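You operate a simulated robot arm through the tools that you are given. There is no shell and no other tool.

You are at the controls of a simulated robot arm. One attempt, no reset.

Task
Slide the orange stop to mark 4 and tighten its screw at 3.
Fine: blue driver, one run, back in its holder after; fingers off the turning socket.
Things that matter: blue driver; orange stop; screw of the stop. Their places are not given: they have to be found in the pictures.

The check looks at the end state, three seconds after you hand in, the way a careful person would. Anything else that was tipped, shoved, dropped, spilled or broken makes it a failure.

Robot
A 7-joint arm with a two-finger parallel gripper, fixed in place. Base frame: the origin is on the floor under the middle of its stand, x ahead of it, y to its left, z up; the work surface is at about z = 0.9. Readings come in m, degrees, newtons and seconds.
With the tool pointing down near the work surface it reaches from about 0.24 to 0.68 m from the base axis. Its first joint turns from -66.0 to 66.0 degrees. Payload 2.4 kg.
Tool frame: the origin (TCP) lies between the finger pads and is the grasp point; the fingertips stand 0.03 m ahead of it; z points along the fingers, y is the line along which they close. The gripper opens to 0.094 m. The fingers are 0.028 m wide and 0.01 m thick; the gripper's body (0.05 by 0.096 m) begins 0.055 m behind the TCP.
Orientation is that of the tool frame in the base frame, as a unit quaternion [x, y, z, w]. With the fingers straight down and closing along the base's y, the tool's x points along the base's -x, its y along +y and its z along -z.

Tools
- The arm moves only by the tool apply_moves. Its argument "rows" is a list of rows, each a list of 7 numbers: the turn, a rotation vector about the base's x, y, z in units of 120 degrees (1.0 is 120 degrees), then the shift along the base's x, y, z in units of 500 mm (1.0 is 500 mm), then the opening, from 0 (shut) to 1 (fully open). In form: [[wx, wy, wz, tx, ty, tz, hand], ...]. A call has 1 to 20 rows; each row is the pose to reach, as a shift and turn from the pose commanded when the call began. A call with a number of a shift or a turn outside -1 to 1 is refused whole. Each row takes 0.2 s and may step no farther than 0.05 m and 8.6 degrees from the row before; otherwise, or with a gripper value out of range, the whole call is refused. Where a pose cannot be reached the arm comes as near as it can. A force on the tool above 70 N (or 10 N above the force at the start of the call, whichever is more), or a blocked arm, ends the call early, and 0.2 s more pass. Each finger travels about 0.153 m/s and halts on what it meets, pressing with about 33 N; the grip force reading is that of the motor and also rises with nothing between the fingers. The clock runs only during rows and for 0.2 s after the last one: add rows that repeat a pose to give the fingers time. It gives the time, the measured TCP pose, the force on the tool (base axes), the opening and the grip force at its end, in the units of the frame above (readings bear some noise), with the torque about the TCP (base axes, N m) and any sound that the robot's microphone picked up.
- Cameras (640 x 400 px; columns grow to the right, rows downward): "scene" is fixed at [0.0494, 0.4758, 1.4675]; the picture's right is [-0.63, -0.77, 0.00], its down [-0.38, 0.31, -0.87] and it looks along [0.67, -0.55, -0.50] (base axes); focal length 312 px, centre (320, 200). "wrist" rides on the gripper at [0.076, 0.014, -0.102] in the tool frame; the picture's right is [-0.18, 0.98, 0.00], its down [-0.75, -0.14, -0.64] and it looks along [-0.63, -0.12, 0.77] (tool axes); focal length 243 px, centre (320, 200).
- get_image(camera): a new picture of that camera. It takes no simulated time.
- measure_at(camera, pixels): for up to 12 pixels [column, row] of the newest picture of that camera ("zoom" is the newest enlarged one), the place [x, y, z] in the base frame of the surface seen there, good to about 0.003 m, but the place of the scene camera against the robot may be out by one fixed shift of up to 0.025 m in any direction. It takes no simulated time.
- close_up(camera, box): a new picture of the part [left, top, right, bottom] of that camera's present view, enlarged. It takes no simulated time.
- finish_job(): hands the job in; it is judged then, once.

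Open the gripper and draw the arm clear of the work before you hand the job in, unless the task says otherwise.

The tools are called after "Request:" as a command line: name --pt "numbers of a row" for each row, then --argument value for the rest, lists and objects as JSON in quotes. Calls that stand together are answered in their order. apply_moves: Moves the arm, as the interface text tells. Its arguments: {"type":"object","properties":{"rows":{"type":"array"}},"required":["rows"]} The other tools are called the same way: get_image (camera) takes a picture; measure_at (camera, pixels) gives the place of the surface under pixels of a picture; close_up (camera, box) takes an enlarged picture of a part of a camera's view; finish_job () hands the job in.

At the start:

```text
time_s: 0.0
tcp_pos: [0.3261, 0.1771, 1.3272]
orientation: [-0.001, 1.0, 0.001, 0.0]
ft_force: [-0.5, 0.4, -0.1]
ft_torque: [-0.02, -0.03, -0.04]
opening: 0.094
grip_force: 0.1
```

scene: 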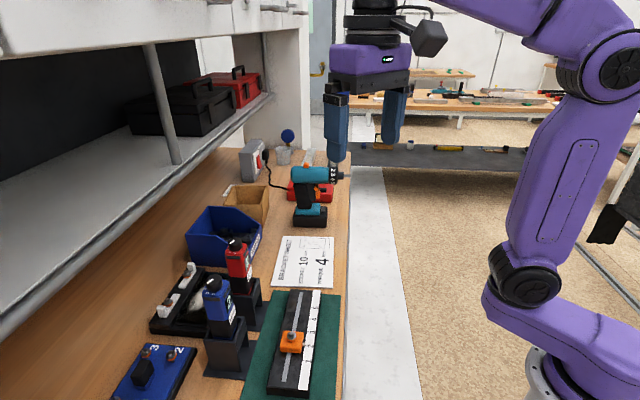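
wrist: 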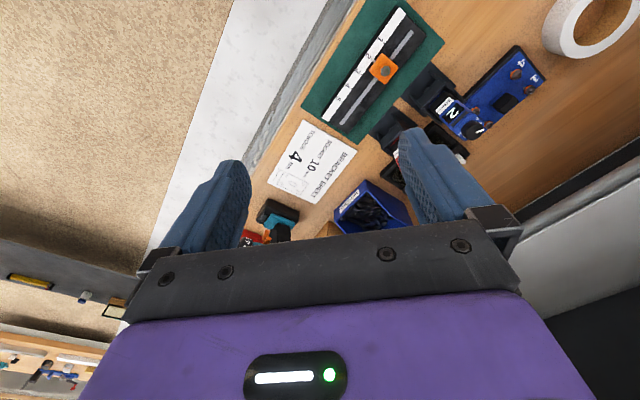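

I start by looking closer at the work: the rail with the orange stop around (292,342) in the scene and the drivers around (215,300).

Request:
close_up --camera "scene" --box '[100, 220, 360, 400]'

Request:
close_up --camera "wrist" --box '[250, 0, 570, 200]'

```text
2.22 times, centred on (230, 310) of scene
```

zoom: 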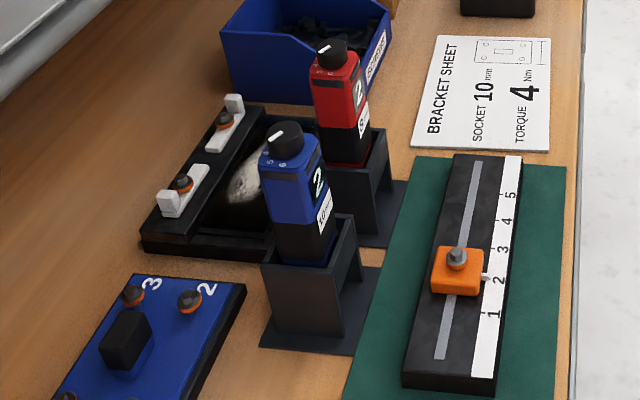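

```text
2.00 times, centred on (410, 100) of wrist
```

zoom: 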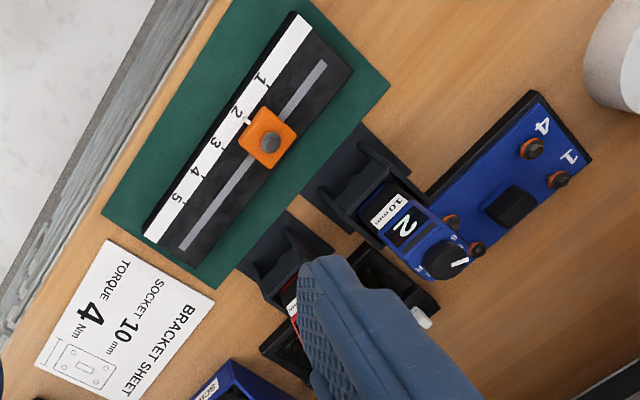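

The blue driver shows "2" on its display with a dial on top; the stop's pointer is near 2. I enlarge the driver and the rail.

Request:
close_up --camera "scene" --box '[190, 260, 270, 310]'

Request:
close_up --camera "scene" --box '[190, 300, 350, 400]'

Request:
close_up --camera "wrist" --box '[420, 80, 500, 130]'

Request:
close_up --camera "wrist" --box '[310, 20, 470, 120]'

```text
8.00 times, centred on (230, 285) of scene
```

zoom: 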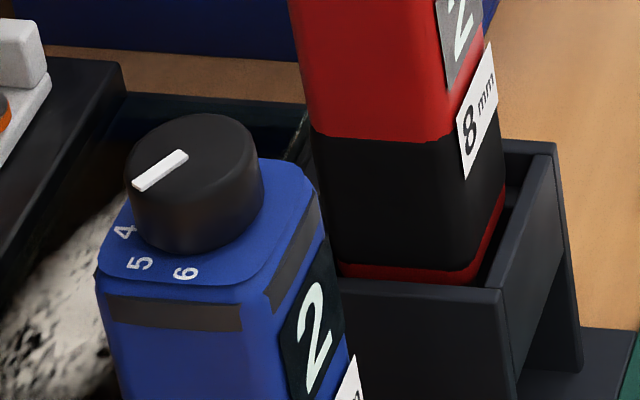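

```text
4.00 times, centred on (270, 350) of scene
```

zoom: 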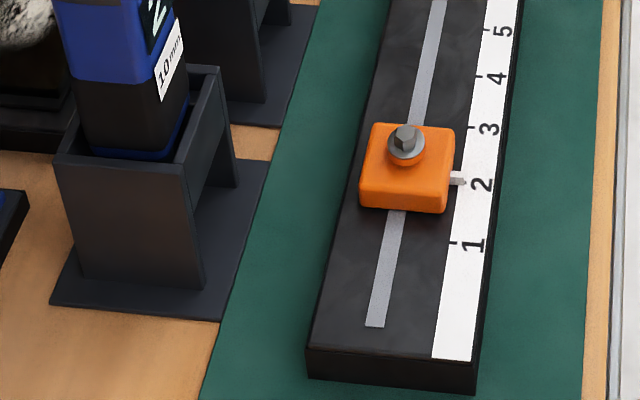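

```text
8.00 times, centred on (460, 105) of wrist
```

zoom: 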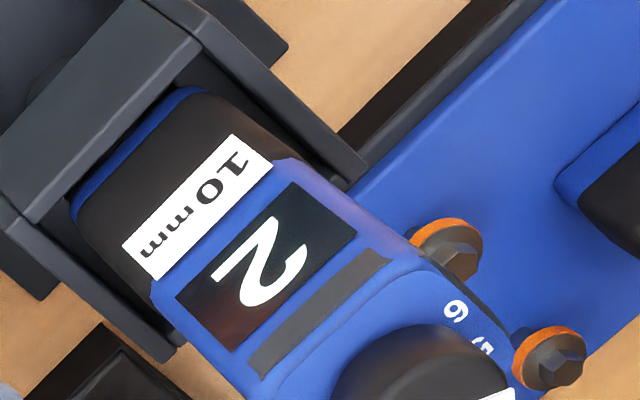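

```text
4.00 times, centred on (390, 70) of wrist
```

zoom: 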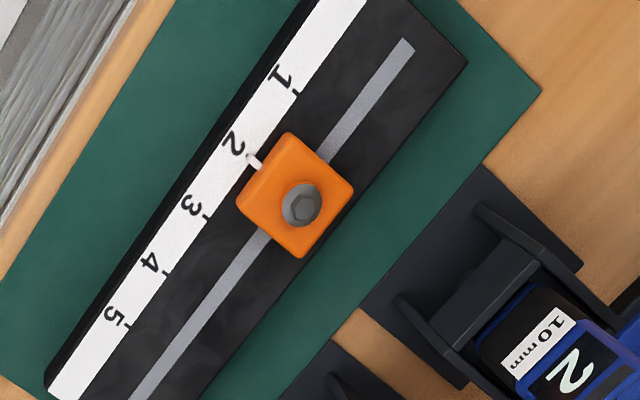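

The last zoom (wrist, rail) shows ticks 1–5, the pointer at (255,160) and the screw at (303,203). I measure these points, plus the driver in the wrist picture.

Request:
measure_at --camera "zoom" --pixels '[[293, 90], [255, 161], [209, 216], [167, 271], [127, 324], [303, 203], [290, 133], [240, 202], [300, 256], [353, 193], [405, 45], [150, 385]]'

Request:
measure_at --camera "wrist" --pixels '[[475, 132], [452, 113], [470, 122], [440, 75], [420, 90], [400, 80], [415, 65], [480, 122], [440, 100], [500, 100], [430, 105]]'

```text
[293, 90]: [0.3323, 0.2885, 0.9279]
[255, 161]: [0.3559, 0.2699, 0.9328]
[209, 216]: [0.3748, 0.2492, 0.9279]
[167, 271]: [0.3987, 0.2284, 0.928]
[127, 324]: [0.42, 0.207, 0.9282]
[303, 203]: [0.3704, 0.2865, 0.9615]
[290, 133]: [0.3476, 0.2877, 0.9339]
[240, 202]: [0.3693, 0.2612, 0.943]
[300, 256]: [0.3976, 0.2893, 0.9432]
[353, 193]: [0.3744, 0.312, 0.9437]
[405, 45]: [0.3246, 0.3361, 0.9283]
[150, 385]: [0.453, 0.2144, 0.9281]
```

```text
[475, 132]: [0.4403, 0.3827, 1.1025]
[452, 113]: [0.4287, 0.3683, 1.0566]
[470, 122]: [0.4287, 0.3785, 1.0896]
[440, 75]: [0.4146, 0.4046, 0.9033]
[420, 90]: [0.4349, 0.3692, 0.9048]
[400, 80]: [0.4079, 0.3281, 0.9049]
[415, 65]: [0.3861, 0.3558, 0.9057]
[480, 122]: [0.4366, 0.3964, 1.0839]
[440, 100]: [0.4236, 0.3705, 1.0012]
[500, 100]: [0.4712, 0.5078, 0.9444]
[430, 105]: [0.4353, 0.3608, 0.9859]
```

Marks are about 30 mm apart along the rail, and the stop must go about 60 mm. Now I measure the driver's dial, its line and numbers in a fresh scene close-up.

Request:
close_up --camera "scene" --box '[190, 265, 254, 305]'

Request:
close_up --camera "scene" --box '[180, 260, 308, 340]'

```text
10.00 times, centred on (222, 285) of scene
```

zoom: 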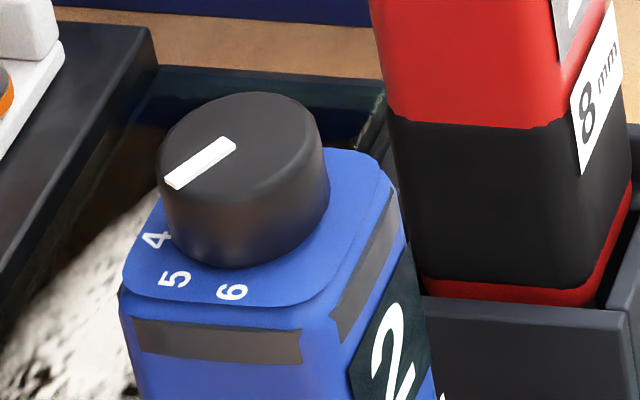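

```text
5.00 times, centred on (244, 300) of scene
```

zoom: 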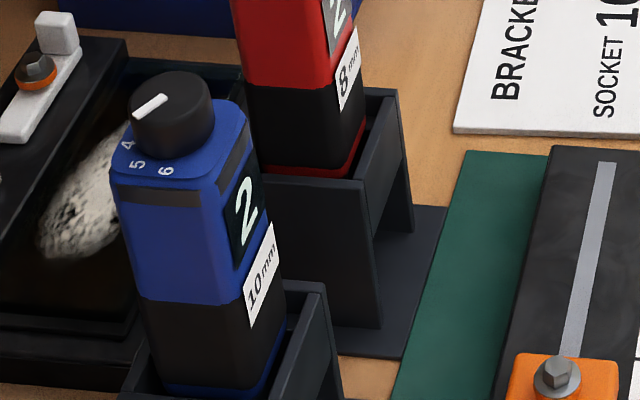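

The dial's line seems to point between the printed numbers, so I need a better view. I enlarge the dial in the present wrist view.

Request:
close_up --camera "wrist" --box '[436, 102, 500, 142]'

Request:
measure_at --camera "zoom" --pixels '[[320, 200]]'

```text
10.00 times, centred on (468, 122) of wrist
```

zoom: 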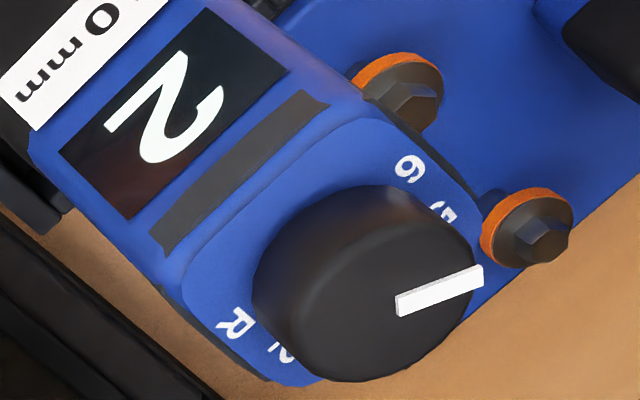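

```text
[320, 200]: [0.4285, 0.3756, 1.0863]
```

The dial carries R, 2, …, 5, 6 with its line pointing near 5, which doesn't match the display. Before moving in for a view from above, I measure the shelf edges at the left of the scene as obstacles.

Request:
measure_at --camera "scene" --pixels '[[265, 98], [180, 175], [90, 245], [5, 315], [70, 68], [200, 33], [160, 100], [300, 60], [212, 272], [215, 290], [237, 245], [220, 365]]'

```text
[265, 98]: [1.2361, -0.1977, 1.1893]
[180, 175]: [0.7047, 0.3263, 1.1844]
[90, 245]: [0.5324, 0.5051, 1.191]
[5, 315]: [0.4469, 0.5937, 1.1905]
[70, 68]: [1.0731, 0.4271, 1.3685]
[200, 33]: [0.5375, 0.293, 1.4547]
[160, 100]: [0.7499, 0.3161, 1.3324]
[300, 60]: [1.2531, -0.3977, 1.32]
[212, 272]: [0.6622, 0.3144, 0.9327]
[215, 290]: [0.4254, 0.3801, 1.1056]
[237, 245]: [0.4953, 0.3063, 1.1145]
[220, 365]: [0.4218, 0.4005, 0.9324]
```

The lower shelf starts at about 0.15 m beyond the driver, so the viewing pose is clear. I move the gripper above and short of the blue driver to look at the dial.

Request:
apply_moves --pt "0 0 0 0.0 0.09 -0.04 1" --pt "0 0 0 0.0 0.18 -0.08 1" --pt "0 0 0 0.0 0.27 -0.12 1" --pt "0 0 0 0.0 0.36 -0.16 1" --pt "0 0 0 0.014 0.44 -0.2 1"

Request:
get_image --camera "wrist"

```text
time_s: 1.2
tcp_pos: [0.3342, 0.3966, 1.2241]
orientation: [0.001, 1.0, 0.0, -0.001]
ft_force: [0.3, 0.1, 0.5]
ft_torque: [0.03, 0.02, 0.0]
opening: 0.094
grip_force: 0.0
```

```text
taken
```

wrist: 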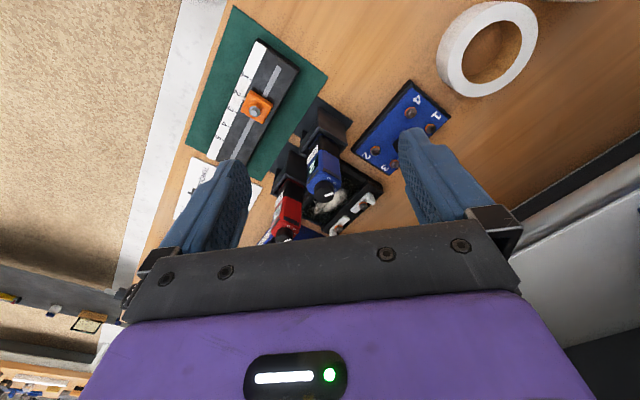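

The blue driver is now near (325,180). I enlarge it.

Request:
close_up --camera "wrist" --box '[296, 160, 360, 200]'

Request:
close_up --camera "wrist" --box '[256, 120, 416, 220]'

```text
10.00 times, centred on (328, 180) of wrist
```

zoom: 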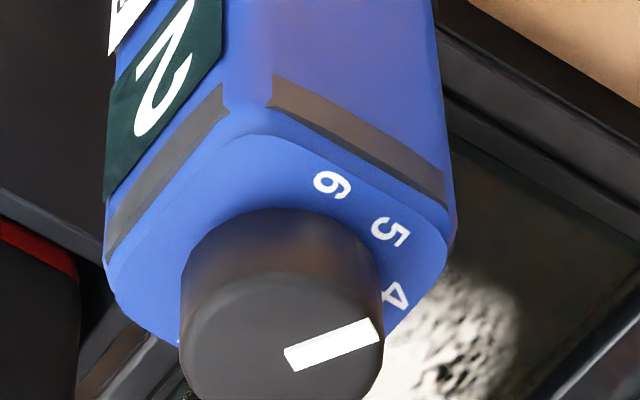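

```text
4.00 times, centred on (336, 170) of wrist
```

zoom: 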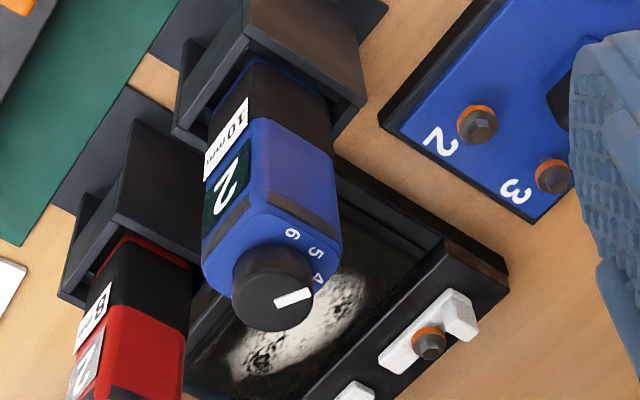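

The knob hides the other numbers from this angle. I turn the tool −43° (fingers closing square to the rail) and place the camera straight above the dial, so the dial shows at the top of the wrist picture.

Request:
apply_moves --pt "0 0 -0.0715 0.058 -0.032 0 1" --pt "0 0 -0.143 0.116 -0.064 0 1" --pt "0 0 -0.2145 0.175 -0.096 0 1" --pt "0 0 -0.286 0.233 -0.13 0 1" --pt "0 0 -0.3575 0.292 -0.164 0 1"

Request:
get_image --camera "wrist"

Request:
get_image --camera "scene"

```text
time_s: 2.4
tcp_pos: [0.4784, 0.3138, 1.2245]
orientation: [0.367, 0.93, -0.001, 0.001]
ft_force: [0.2, -0.7, -0.8]
ft_torque: [0.03, 0.01, 0.0]
opening: 0.0939
grip_force: 0.1
```

```text
taken
```

wrist: 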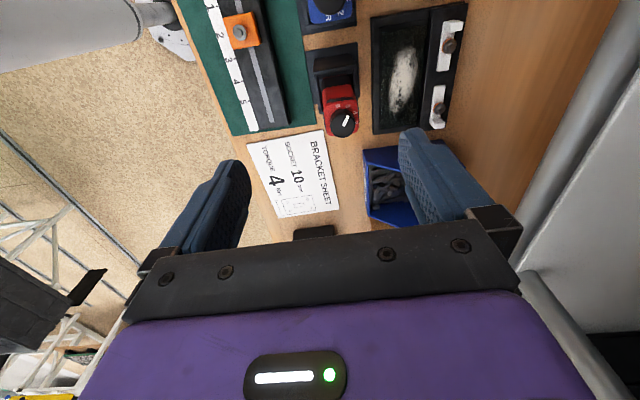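

```text
taken
```

scene: 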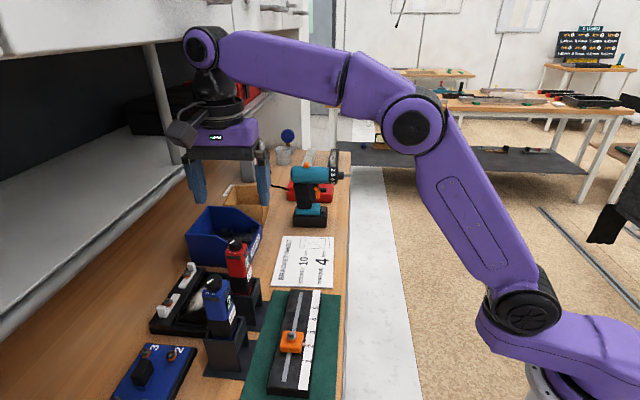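

The arm's wrist joint near (205,45) is close to the upper shelf front, so I measure clearance, and enlarge the dial at the top of the wrist picture.

Request:
measure_at --camera "scene" --pixels '[[205, 48], [185, 50], [215, 110], [225, 135], [160, 38], [120, 50], [60, 70], [240, 22], [200, 20], [20, 85], [192, 170], [262, 165]]'

Request:
close_up --camera "wrist" --box '[296, 0, 360, 40]'

```text
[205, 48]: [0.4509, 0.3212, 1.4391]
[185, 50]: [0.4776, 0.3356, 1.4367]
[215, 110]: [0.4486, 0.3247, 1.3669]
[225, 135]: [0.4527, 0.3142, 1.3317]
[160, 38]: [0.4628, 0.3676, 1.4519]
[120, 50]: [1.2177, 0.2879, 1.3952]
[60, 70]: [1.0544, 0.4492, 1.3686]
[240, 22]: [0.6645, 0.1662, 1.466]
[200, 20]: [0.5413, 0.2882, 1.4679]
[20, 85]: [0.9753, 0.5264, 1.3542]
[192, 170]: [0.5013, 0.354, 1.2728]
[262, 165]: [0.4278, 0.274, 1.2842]
```

```text
10.00 times, centred on (328, 20) of wrist
```

zoom: 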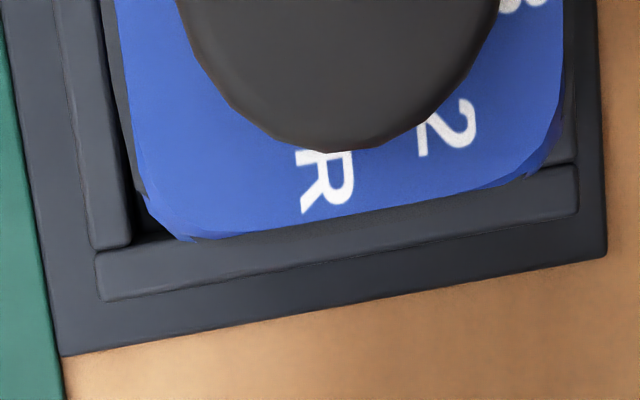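

The view from above shows "R" and "2" but is cut off; the wrist joint is only a couple of cm from the upper shelf edge. I move back along the rail direction by 40 mm and down 30 mm.

Request:
apply_moves --pt "0 0 0 -0.0146 0.0136 -0.03 1" --pt "0 0 0 -0.0586 0.0545 -0.06 1"

Request:
get_image --camera "wrist"

Request:
close_up --camera "wrist" --box '[280, 0, 376, 60]'

```text
time_s: 3.0
tcp_pos: [0.4492, 0.3426, 1.1947]
orientation: [0.367, 0.93, 0.0, -0.001]
ft_force: [0.7, 0.8, -0.7]
ft_torque: [0.0, -0.01, 0.03]
opening: 0.0939
grip_force: 0.0
```

```text
taken
```

wrist: 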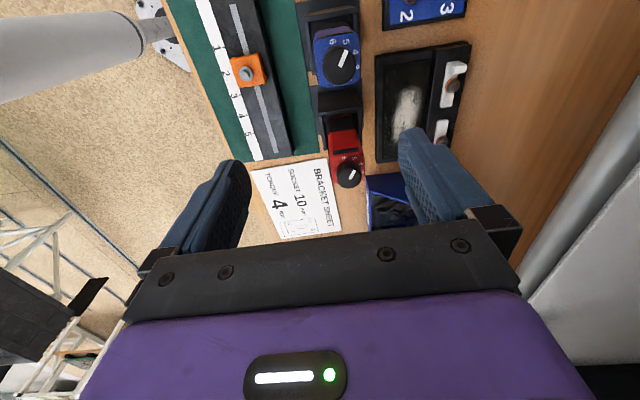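

```text
6.67 times, centred on (328, 30) of wrist
```

zoom: 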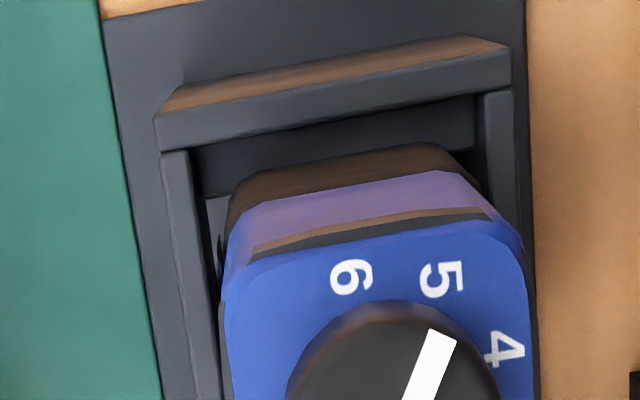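

Request:
close_up --camera "wrist" --box '[296, 40, 376, 90]'

Request:
close_up --camera "wrist" --box '[272, 0, 400, 80]'

```text
8.00 times, centred on (336, 65) of wrist
```

zoom: 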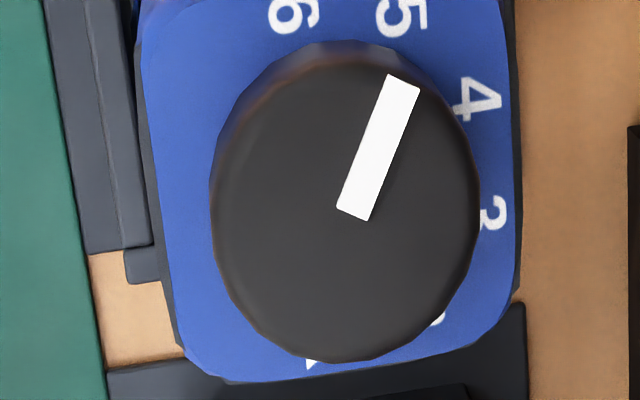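

```text
5.00 times, centred on (336, 40) of wrist
```

zoom: 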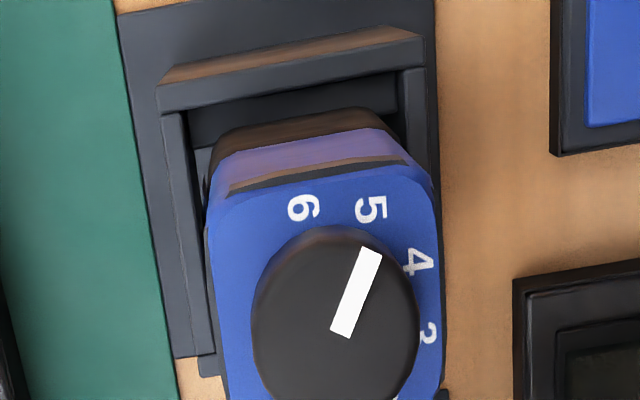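

The pointer line on the blue dial points at 5 (5 is at (402,15) in the 8x zoom) while its display says 2. I check the red driver's dial and display for comparison.

Request:
close_up --camera "wrist" --box '[304, 120, 400, 180]'

Request:
close_up --camera "scene" --box '[190, 230, 286, 290]'

Request:
close_up --camera "scene" --box '[195, 280, 275, 330]'

```text
6.67 times, centred on (352, 150) of wrist
```

zoom: 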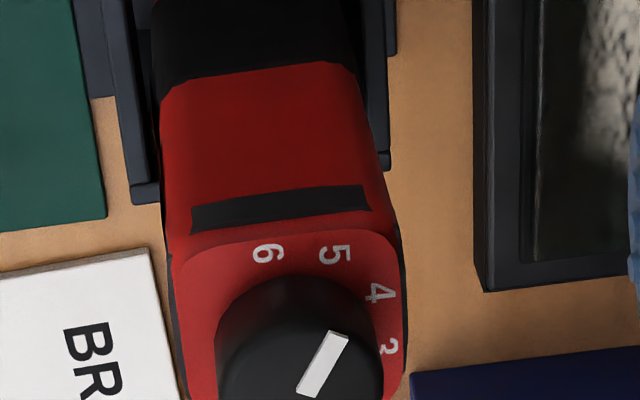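

```text
6.67 times, centred on (238, 260) of scene
```

zoom: 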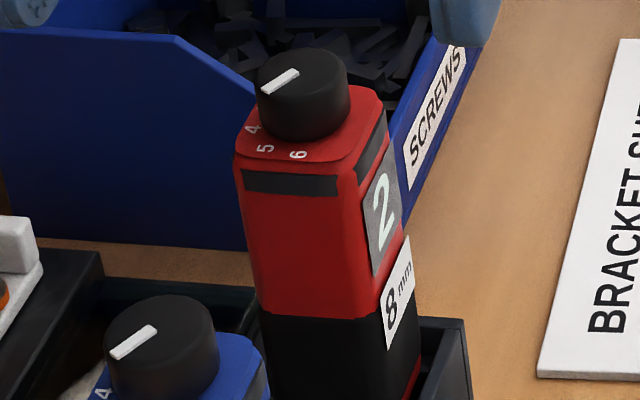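

```text
8.00 times, centred on (235, 305) of scene
```

zoom: 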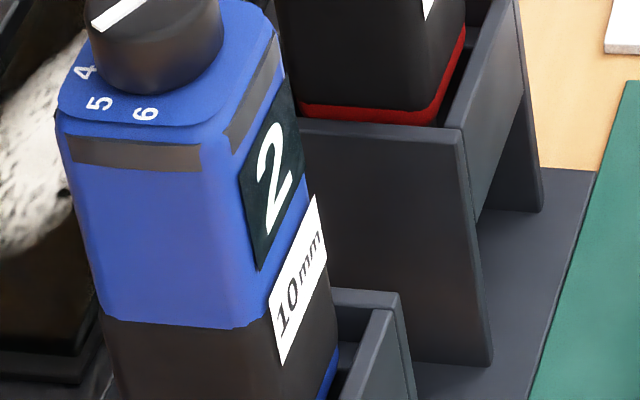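

Both dials look alike, so only turning will tell whether the display follows. I re-take the 8x view and measure the knob's top, its edges and the body's top plate.

Request:
close_up --camera "wrist" --box '[296, 40, 376, 90]'

Request:
measure_at --camera "zoom" --pixels '[[345, 230], [225, 205], [465, 205], [340, 75], [320, 345], [180, 150], [200, 330], [500, 150], [470, 330], [290, 13], [402, 15], [490, 215]]'

Request:
measure_at --camera "wrist" --pixels '[[347, 172], [345, 165], [335, 140], [338, 37], [320, 35], [360, 37], [305, 45], [362, 20], [310, 20], [335, 18], [250, 73], [239, 95]]'

```text
8.00 times, centred on (336, 65) of wrist
```

zoom: 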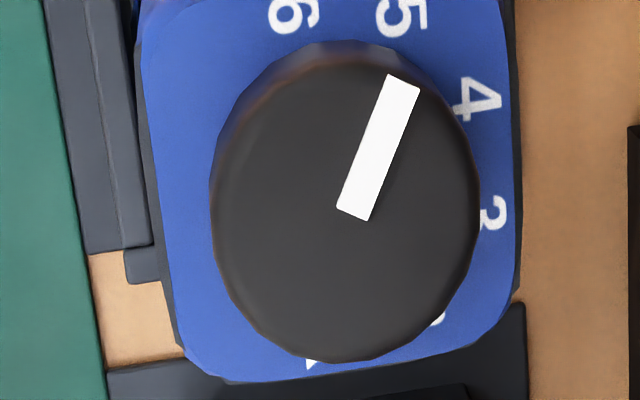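

```text
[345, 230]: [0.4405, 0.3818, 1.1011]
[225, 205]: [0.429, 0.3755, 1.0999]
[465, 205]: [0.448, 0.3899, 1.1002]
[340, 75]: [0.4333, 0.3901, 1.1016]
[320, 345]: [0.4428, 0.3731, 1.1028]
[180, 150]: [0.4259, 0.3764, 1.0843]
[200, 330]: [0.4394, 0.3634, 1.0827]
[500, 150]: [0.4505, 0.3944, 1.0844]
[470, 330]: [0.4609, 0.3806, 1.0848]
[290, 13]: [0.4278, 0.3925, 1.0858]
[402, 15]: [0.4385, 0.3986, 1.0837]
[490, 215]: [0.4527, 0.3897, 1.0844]
```

```text
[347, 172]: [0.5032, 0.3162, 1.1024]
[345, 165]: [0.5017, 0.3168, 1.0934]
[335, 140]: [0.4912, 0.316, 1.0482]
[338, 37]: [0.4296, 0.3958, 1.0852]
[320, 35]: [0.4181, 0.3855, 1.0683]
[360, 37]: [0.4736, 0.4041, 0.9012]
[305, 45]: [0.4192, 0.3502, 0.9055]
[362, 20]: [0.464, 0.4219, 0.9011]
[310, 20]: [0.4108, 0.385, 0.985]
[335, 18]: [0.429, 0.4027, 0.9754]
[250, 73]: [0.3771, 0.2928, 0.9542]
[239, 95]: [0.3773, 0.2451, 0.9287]
```

The knob's centre is at about (0.4384, 0.382), with its top at z 1.101 and the body plate at 1.084; the line points at "5". I lower first (staying under the shelf), then move over the knob and check the view.

Request:
apply_moves --pt "0 0 0 0 0 -0.05 1" --pt "0 0 0 0 0 -0.084 0.8" --pt "0 0 0 -0.01 0.038 -0.084 0.7" --pt "0 0 0 -0.0216 0.0788 -0.084 0.7" --pt "0 0 0 -0.0216 0.0788 -0.084 0.7"

Request:
get_image --camera "wrist"

Request:
get_image --camera "scene"

```text
time_s: 4.2
tcp_pos: [0.44, 0.381, 1.1545]
orientation: [0.366, 0.931, 0.001, 0.001]
ft_force: [0.3, 0.9, 0.3]
ft_torque: [0.0, -0.02, 0.02]
opening: 0.0658
grip_force: 0.0
```

```text
taken
```

wrist: 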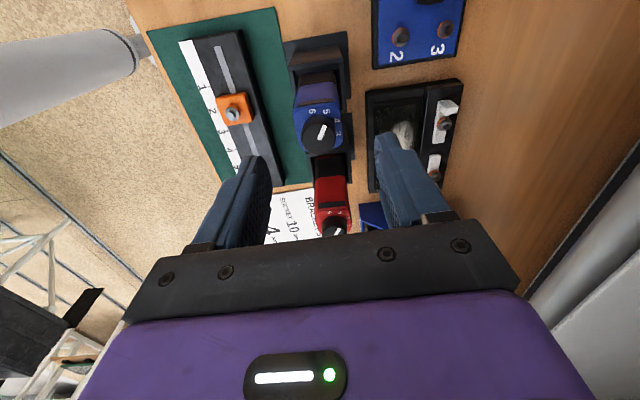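

```text
taken
```

scene: 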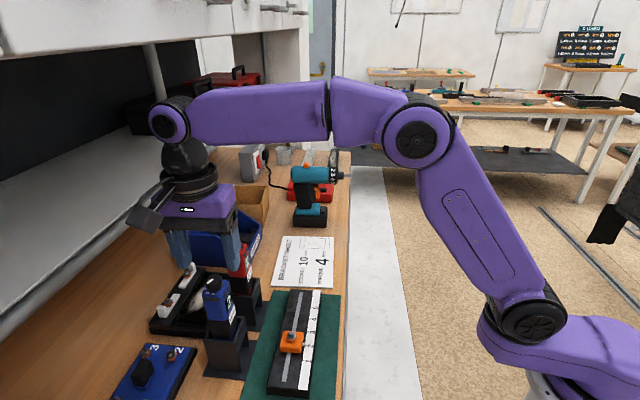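

The TCP axis should project to about (320,141) at knob-top height. I zoom into the wrist picture to compare with the knob's actual place.

Request:
close_up --camera "wrist" --box '[272, 100, 368, 160]'

Request:
measure_at --camera "zoom" --pixels '[[320, 250], [208, 230], [422, 230], [330, 125], [320, 315], [315, 220]]'

```text
6.67 times, centred on (320, 130) of wrist
```

zoom: 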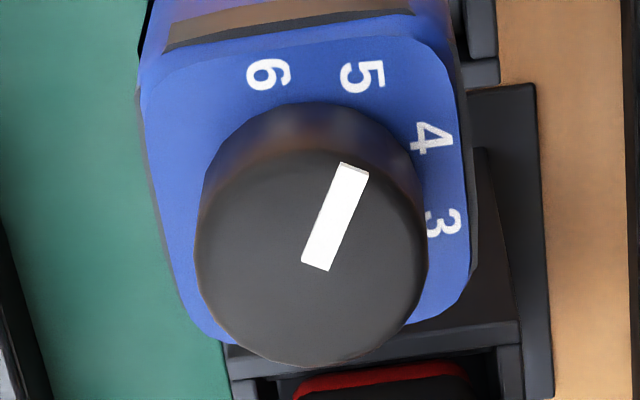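

```text
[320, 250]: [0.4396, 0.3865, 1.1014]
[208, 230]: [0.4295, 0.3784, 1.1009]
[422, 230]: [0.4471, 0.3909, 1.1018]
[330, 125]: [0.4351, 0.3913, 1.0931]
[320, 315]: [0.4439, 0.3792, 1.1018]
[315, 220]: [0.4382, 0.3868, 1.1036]
```

The knob's top centre is at about (319,139), within 2 mm of the tool axis. I nudge 2 mm, descend so the fingertips stop ~3 mm above the body plate, and close on the knob.

Request:
apply_moves --pt "0 0 0 -0.003 0.003 -0.035 0.7" --pt "0 0 0 -0.003 0.003 -0.072 0.7" --pt "0 0 0 -0.003 0.003 -0.072 0.5" --pt "0 0 0 -0.003 0.003 -0.072 0.35" --pt "0 0 0 -0.003 0.003 -0.072 0.2" --pt "0 0 0 -0.003 0.003 -0.072 0.2"

Request:
get_image --camera "wrist"

Request:
get_image --camera "scene"

```text
time_s: 5.6
tcp_pos: [0.4387, 0.385, 1.1191]
orientation: [0.365, 0.931, -0.001, 0.0]
ft_force: [-0.5, -0.3, -0.1]
ft_torque: [0.0, 0.0, 0.01]
opening: 0.0234
grip_force: 32.9
```

```text
taken
```

wrist: 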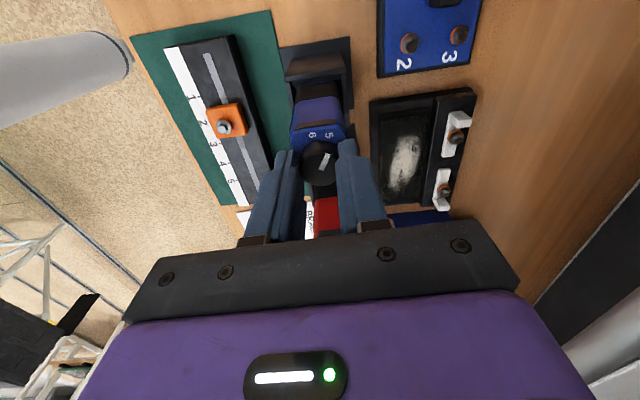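

```text
taken
```

scene: 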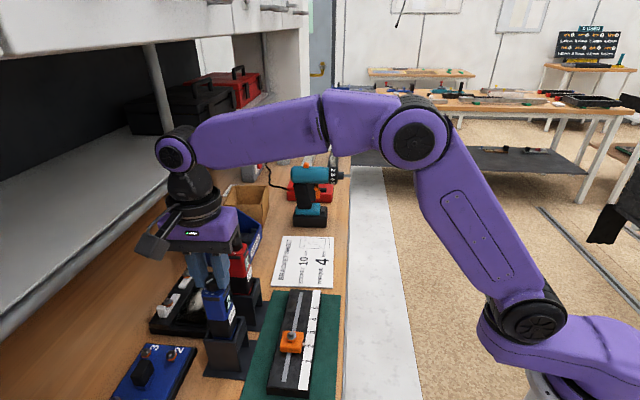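

The knob is held (opening 23 mm, no side force). I turn it 37° clockwise seen from above, one step towards "4", to see how the display answers.

Request:
apply_moves --pt "0 0 -0.0617 0 0 0 0.2" --pt "0 0 -0.1233 0 0 0 0.2" --pt "0 0 -0.185 0 0 0 0.2" --pt "0 0 -0.2467 0 0 0 0.2" --pt "0 0 -0.3083 0 0 0 0.2" --pt "0 0 -0.3083 0 0 0 0.2"

Request:
get_image --camera "wrist"

Request:
close_up --camera "scene" --box '[170, 250, 298, 330]'

```text
time_s: 7.0
tcp_pos: [0.4382, 0.3843, 1.1175]
orientation: [0.644, 0.765, 0.001, 0.002]
ft_force: [0.8, -1.8, 8.3]
ft_torque: [-0.02, 0.0, -0.02]
opening: 0.0236
grip_force: 33.4
```

```text
taken
```

wrist: 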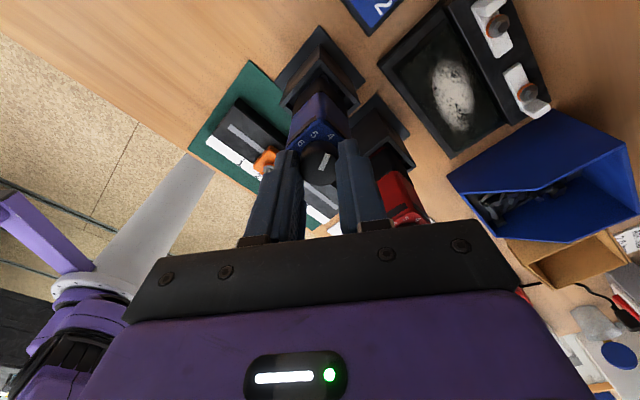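

```text
5.00 times, centred on (234, 290) of scene
```

zoom: 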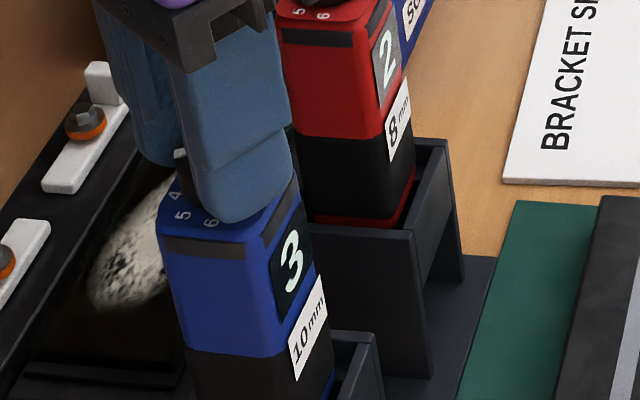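

The display now reads 3 after the clockwise turn. I check where the line stands against the printed numbers.

Request:
close_up --camera "wrist" --box '[272, 110, 368, 170]'

Request:
close_up --camera "wrist" --box '[296, 130, 344, 190]'

```text
6.67 times, centred on (320, 140) of wrist
```

zoom: 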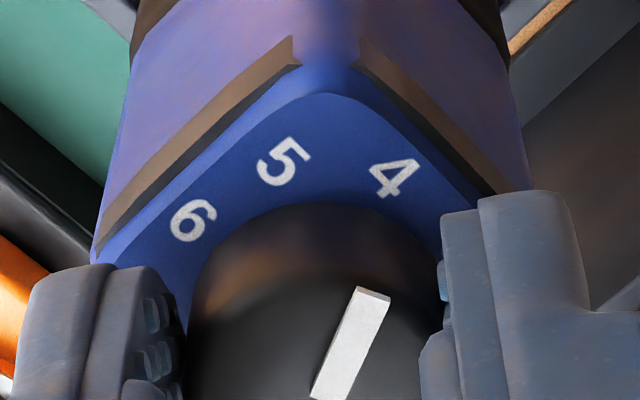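

```text
6.67 times, centred on (320, 160) of wrist
```

zoom: 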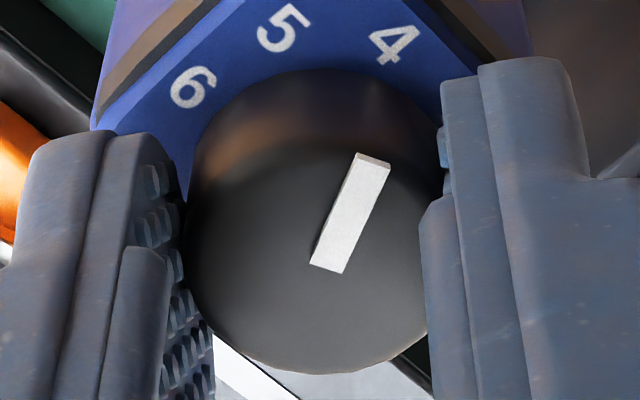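

The line is at the printed 4 but the live display reads 3 (the printed ring runs the other way), so I take the display as the set value. I open the fingers, rise straight up and confirm that the display stays at 3.

Request:
apply_moves --pt "0 0 0 0 0 0 0.35" --pt "0 0 0 0 0 0 0.5" --pt "0 0 0 0 0 0.01 0.6" --pt "0 0 0 0 0 0.05 0.6" --pt "0 0 0 0 0 0.08 0.6"

Request:
close_up --camera "scene" --box '[170, 250, 298, 330]'

Request:
get_image --camera "wrist"

Request:
get_image --camera "scene"

```text
time_s: 8.2
tcp_pos: [0.4372, 0.3829, 1.1577]
orientation: [0.642, 0.767, 0.0, 0.001]
ft_force: [0.1, 0.0, -0.4]
ft_torque: [0.03, -0.01, 0.0]
opening: 0.0567
grip_force: 0.0
```

```text
5.00 times, centred on (234, 290) of scene
```

zoom: 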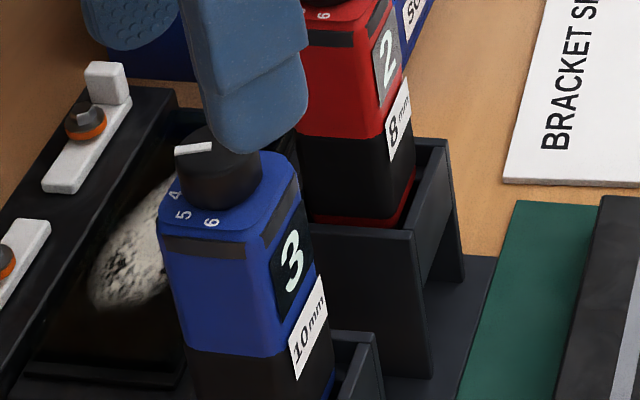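

```text
taken
```

wrist: 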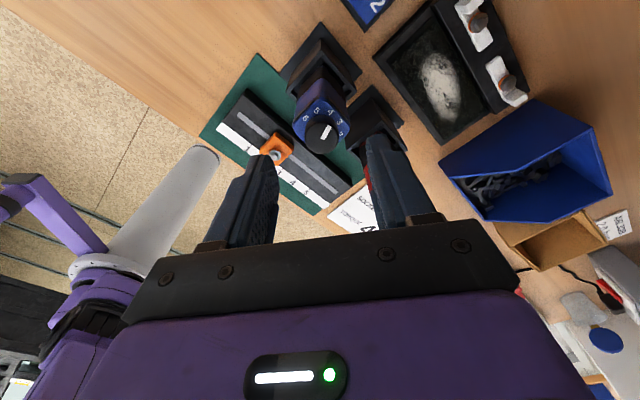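

```text
taken
```

scene: 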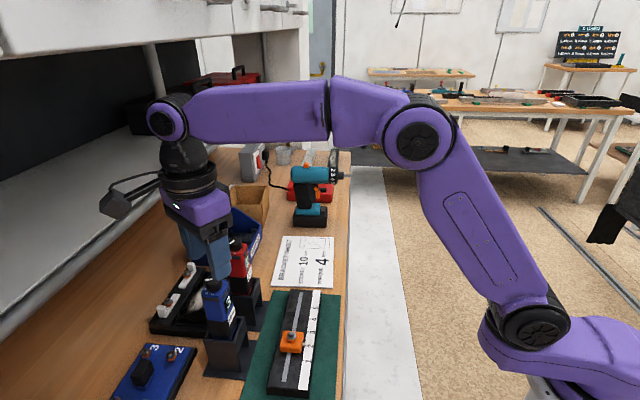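

The display holds at 3. Next I go over the orange stop and turn the tool a further −53° so the fingers close along the rail.

Request:
apply_moves --pt "0 0 -0.05 -0.01 -0.03 0 0.6" --pt "0 0 -0.11 -0.03 -0.06 0 0.6" --pt "0 0 -0.17 -0.05 -0.09 0 0.6" --pt "0 0 -0.24 -0.075 -0.12 0 0.6" --pt "0 0 -0.31 -0.1 -0.15 0 0.6" --pt "0 0 -0.38 -0.12 -0.175 0 0.6" --pt "0 0 -0.4425 -0.132 -0.192 0 0.6" --pt "0 0 -0.4425 -0.132 -0.192 0 0.6"

Request:
get_image --camera "wrist"

Request:
get_image --camera "scene"

```text
time_s: 10.0
tcp_pos: [0.3715, 0.2865, 1.1579]
orientation: [0.918, 0.397, 0.0, 0.001]
ft_force: [-0.1, 0.7, 0.6]
ft_torque: [-0.02, -0.04, 0.01]
opening: 0.0563
grip_force: 0.1
```

```text
taken
```

wrist: 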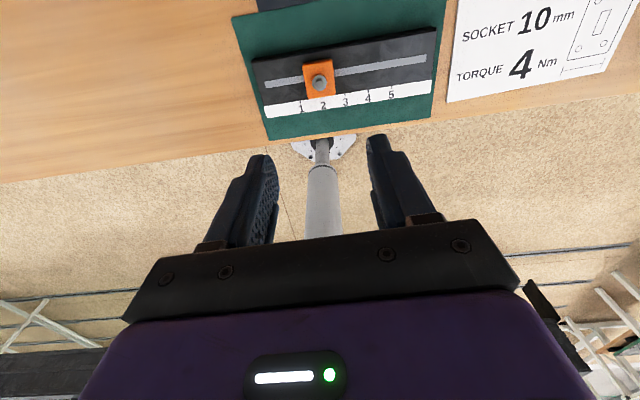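

```text
taken
```

scene: 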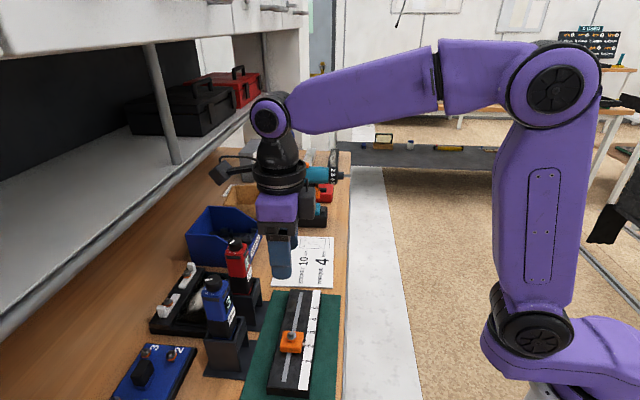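

The stop is seen at (320,80) with the ticks below it. I zoom in and measure the ticks, pointer, screw and slot to fix the rail's direction.

Request:
close_up --camera "wrist" --box '[256, 30, 416, 130]'

Request:
close_up --camera "wrist" --box '[288, 50, 384, 110]'

```text
4.00 times, centred on (336, 80) of wrist
```

zoom: 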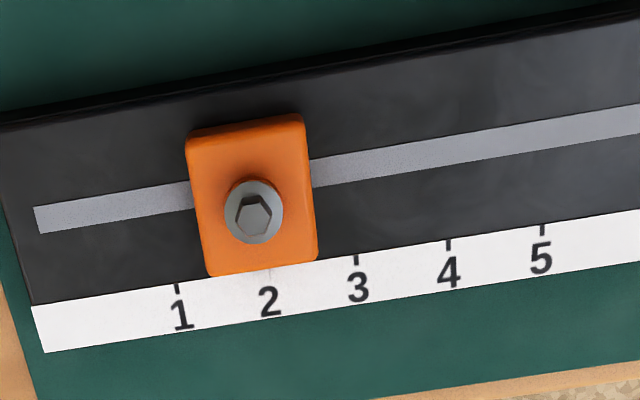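

```text
6.67 times, centred on (336, 80) of wrist
```

zoom: 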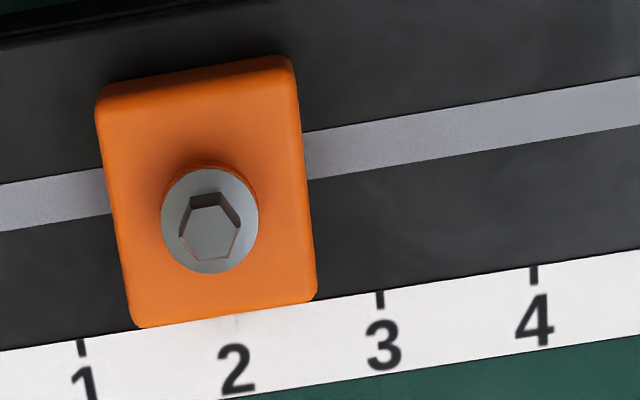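

Request:
measure_at --camera "zoom" --pixels '[[82, 350], [380, 301], [534, 275], [210, 235], [100, 95], [288, 65], [311, 290], [140, 318], [97, 110], [305, 155], [330, 155], [600, 105]]'

Request:
close_up --camera "wrist" --box '[304, 84, 344, 109]'

Request:
measure_at --camera "wrist" --pixels '[[300, 102], [345, 95], [368, 91], [391, 87.5], [270, 84], [425, 58], [315, 62], [331, 59], [309, 97], [334, 94]]'

```text
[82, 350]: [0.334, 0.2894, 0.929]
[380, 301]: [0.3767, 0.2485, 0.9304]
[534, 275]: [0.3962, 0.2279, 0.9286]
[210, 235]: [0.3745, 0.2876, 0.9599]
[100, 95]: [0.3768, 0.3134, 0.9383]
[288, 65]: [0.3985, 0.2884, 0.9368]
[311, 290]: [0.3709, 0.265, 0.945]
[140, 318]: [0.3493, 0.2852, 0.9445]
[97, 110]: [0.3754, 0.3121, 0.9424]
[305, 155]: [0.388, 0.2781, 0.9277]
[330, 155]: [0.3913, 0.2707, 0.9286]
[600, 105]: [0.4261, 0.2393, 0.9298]
```

```text
16.00 times, centred on (324, 96) of wrist
```

zoom: 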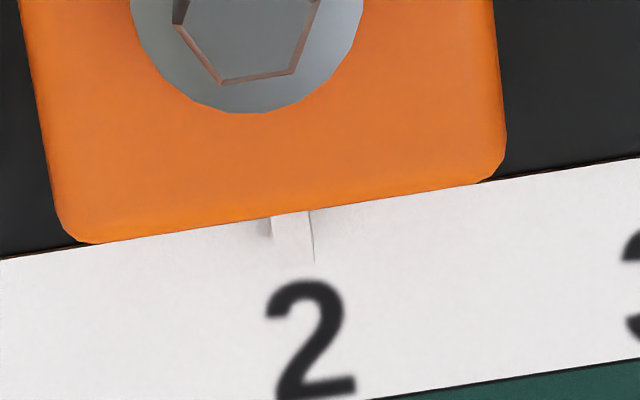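

```text
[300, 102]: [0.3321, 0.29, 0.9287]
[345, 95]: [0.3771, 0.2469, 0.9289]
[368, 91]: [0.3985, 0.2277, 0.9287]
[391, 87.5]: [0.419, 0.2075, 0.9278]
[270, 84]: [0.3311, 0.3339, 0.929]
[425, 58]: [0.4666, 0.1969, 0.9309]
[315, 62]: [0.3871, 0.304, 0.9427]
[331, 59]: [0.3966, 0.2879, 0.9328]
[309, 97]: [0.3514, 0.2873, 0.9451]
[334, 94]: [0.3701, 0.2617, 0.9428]
```

The ticks are 30 mm apart and the rail runs at about −44.5°; the block centre lies ~2 mm towards the bench from the tool axis. I trim the yaw by −1.3°, shift 2 mm and descend to just above the stop.

Request:
apply_moves --pt "0 0 -0.0108 0.0028 0.003 -0.09 0.6" --pt "0 0 -0.0108 0.0028 0.003 -0.18 0.6" --pt "0 0 -0.0108 0.0028 0.003 -0.26 0.6" --pt "0 0 -0.0108 0.0028 0.003 -0.33 0.6" --pt "0 0 -0.0108 0.0028 0.003 -0.33 0.6"

Request:
get_image --camera "wrist"

Request:
close_up --camera "scene" --box '[210, 270, 370, 370]'

```text
time_s: 11.2
tcp_pos: [0.373, 0.2891, 0.9907]
orientation: [0.921, 0.389, 0.0, 0.0]
ft_force: [-0.6, -1.0, 0.4]
ft_torque: [-0.01, -0.05, 0.01]
opening: 0.0563
grip_force: 0.0
```

```text
taken
```

wrist: 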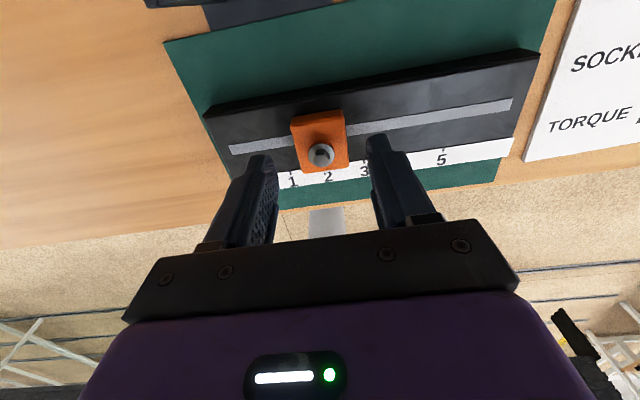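

```text
4.00 times, centred on (290, 320) of scene
```

zoom: 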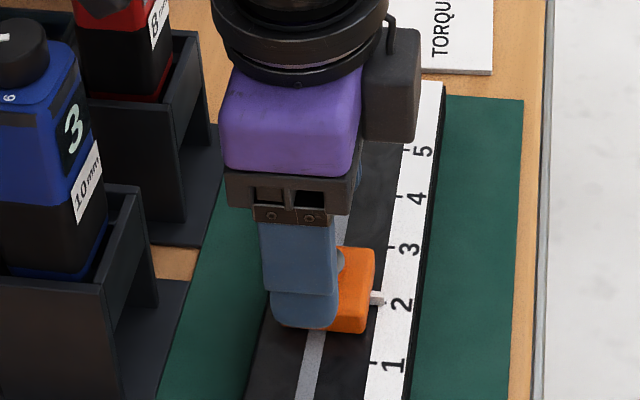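

Request:
close_up --camera "wrist" --box '[272, 100, 368, 190]'

Request:
measure_at --camera "wrist" --pixels '[[321, 155], [320, 152], [315, 125], [293, 118], [341, 112], [303, 165], [347, 163], [330, 130], [310, 130]]'

```text
4.44 times, centred on (320, 145) of wrist
```

zoom: 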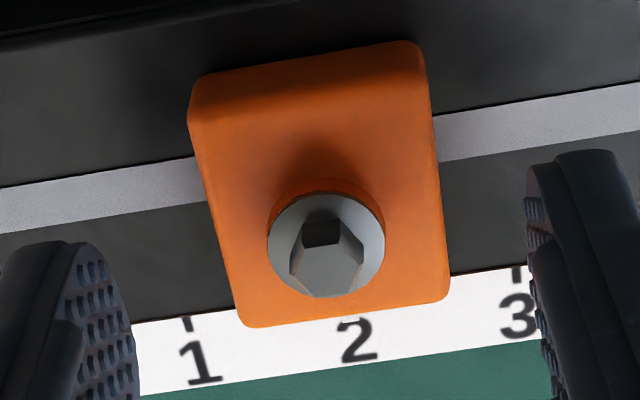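

```text
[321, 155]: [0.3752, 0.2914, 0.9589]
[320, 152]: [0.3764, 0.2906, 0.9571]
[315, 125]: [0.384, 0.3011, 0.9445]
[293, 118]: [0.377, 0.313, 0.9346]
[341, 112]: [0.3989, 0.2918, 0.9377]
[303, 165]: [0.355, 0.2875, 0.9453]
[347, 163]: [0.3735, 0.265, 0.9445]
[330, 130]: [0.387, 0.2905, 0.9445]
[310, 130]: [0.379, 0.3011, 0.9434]
```

The hex head's centre at about (321.6,161) agrees with the tool axis (320,160) within 1 mm. I descend 28 mm so the tips stop ~4 mm above the rail, and close along the rail on the block.

Request:
apply_moves --pt "0 0 0 0 0 -0.03 0.6" --pt "0 0 0 0 0 -0.055 0.6" --pt "0 0 0 0 0 -0.055 0.5" --pt "0 0 0 0 0 -0.055 0.4" --pt "0 0 0 0 0 -0.055 0.32" --pt "0 0 0 0 0 -0.055 0.3"

Request:
get_image --camera "wrist"

Request:
close_up --camera "scene" --box '[230, 290, 358, 370]'

```text
time_s: 12.6
tcp_pos: [0.374, 0.2903, 0.9636]
orientation: [0.922, 0.388, -0.001, 0.0]
ft_force: [0.1, 1.4, -0.7]
ft_torque: [0.26, -0.16, -0.64]
opening: 0.0357
grip_force: 32.9
```

```text
taken
```

wrist: 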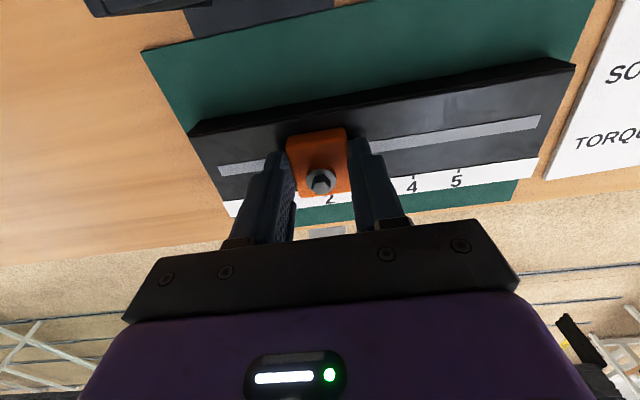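

```text
5.00 times, centred on (294, 330) of scene
```

zoom: 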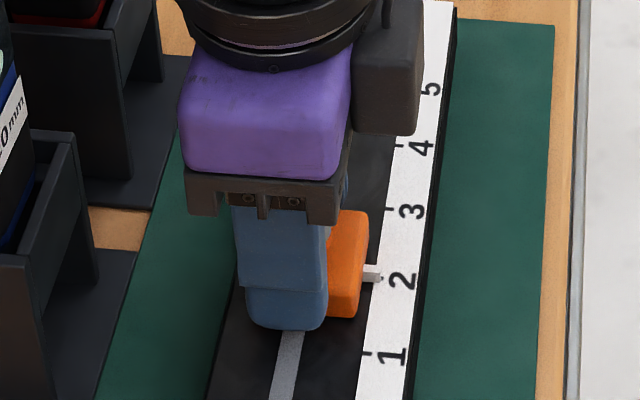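

The block is gripped (opening 35.7 mm) with −0.64 N·m about z, hinting at a small yaw or offset mismatch. I zoom in to see how the pads sit on the block.

Request:
close_up --camera "wrist" --box '[256, 110, 384, 210]'

Request:
measure_at --camera "wrist" --pixels '[[320, 182], [318, 150], [288, 145], [346, 135], [300, 190], [348, 187], [370, 183], [415, 178], [459, 170]]'

```text
4.00 times, centred on (320, 160) of wrist
```

zoom: 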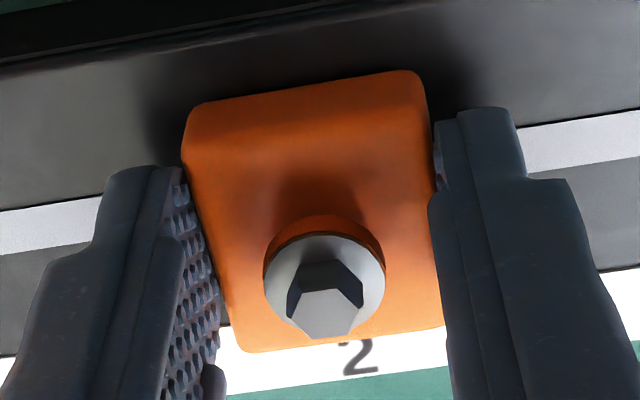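

```text
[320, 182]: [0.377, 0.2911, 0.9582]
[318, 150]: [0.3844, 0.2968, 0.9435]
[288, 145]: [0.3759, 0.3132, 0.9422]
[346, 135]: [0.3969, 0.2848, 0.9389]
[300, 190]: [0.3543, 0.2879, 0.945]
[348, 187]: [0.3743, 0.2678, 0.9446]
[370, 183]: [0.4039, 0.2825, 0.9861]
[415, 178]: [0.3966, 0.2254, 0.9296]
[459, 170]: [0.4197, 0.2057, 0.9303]
```

The −z torque suggests the block is turned slightly clockwise relative to the tool. I trim −1.3° of yaw and look at the torque.

Request:
apply_moves --pt "0 0 -0.006 0 0 0 0.3" --pt "0 0 -0.011 0 0 0 0.3" --pt "0 0 -0.011 0 0 0 0.3"

```text
time_s: 13.4
tcp_pos: [0.3735, 0.2893, 0.9643]
orientation: [0.926, 0.377, -0.001, 0.0]
ft_force: [-0.5, -0.1, 0.5]
ft_torque: [0.3, 0.15, 0.0]
opening: 0.0356
grip_force: 32.7
```

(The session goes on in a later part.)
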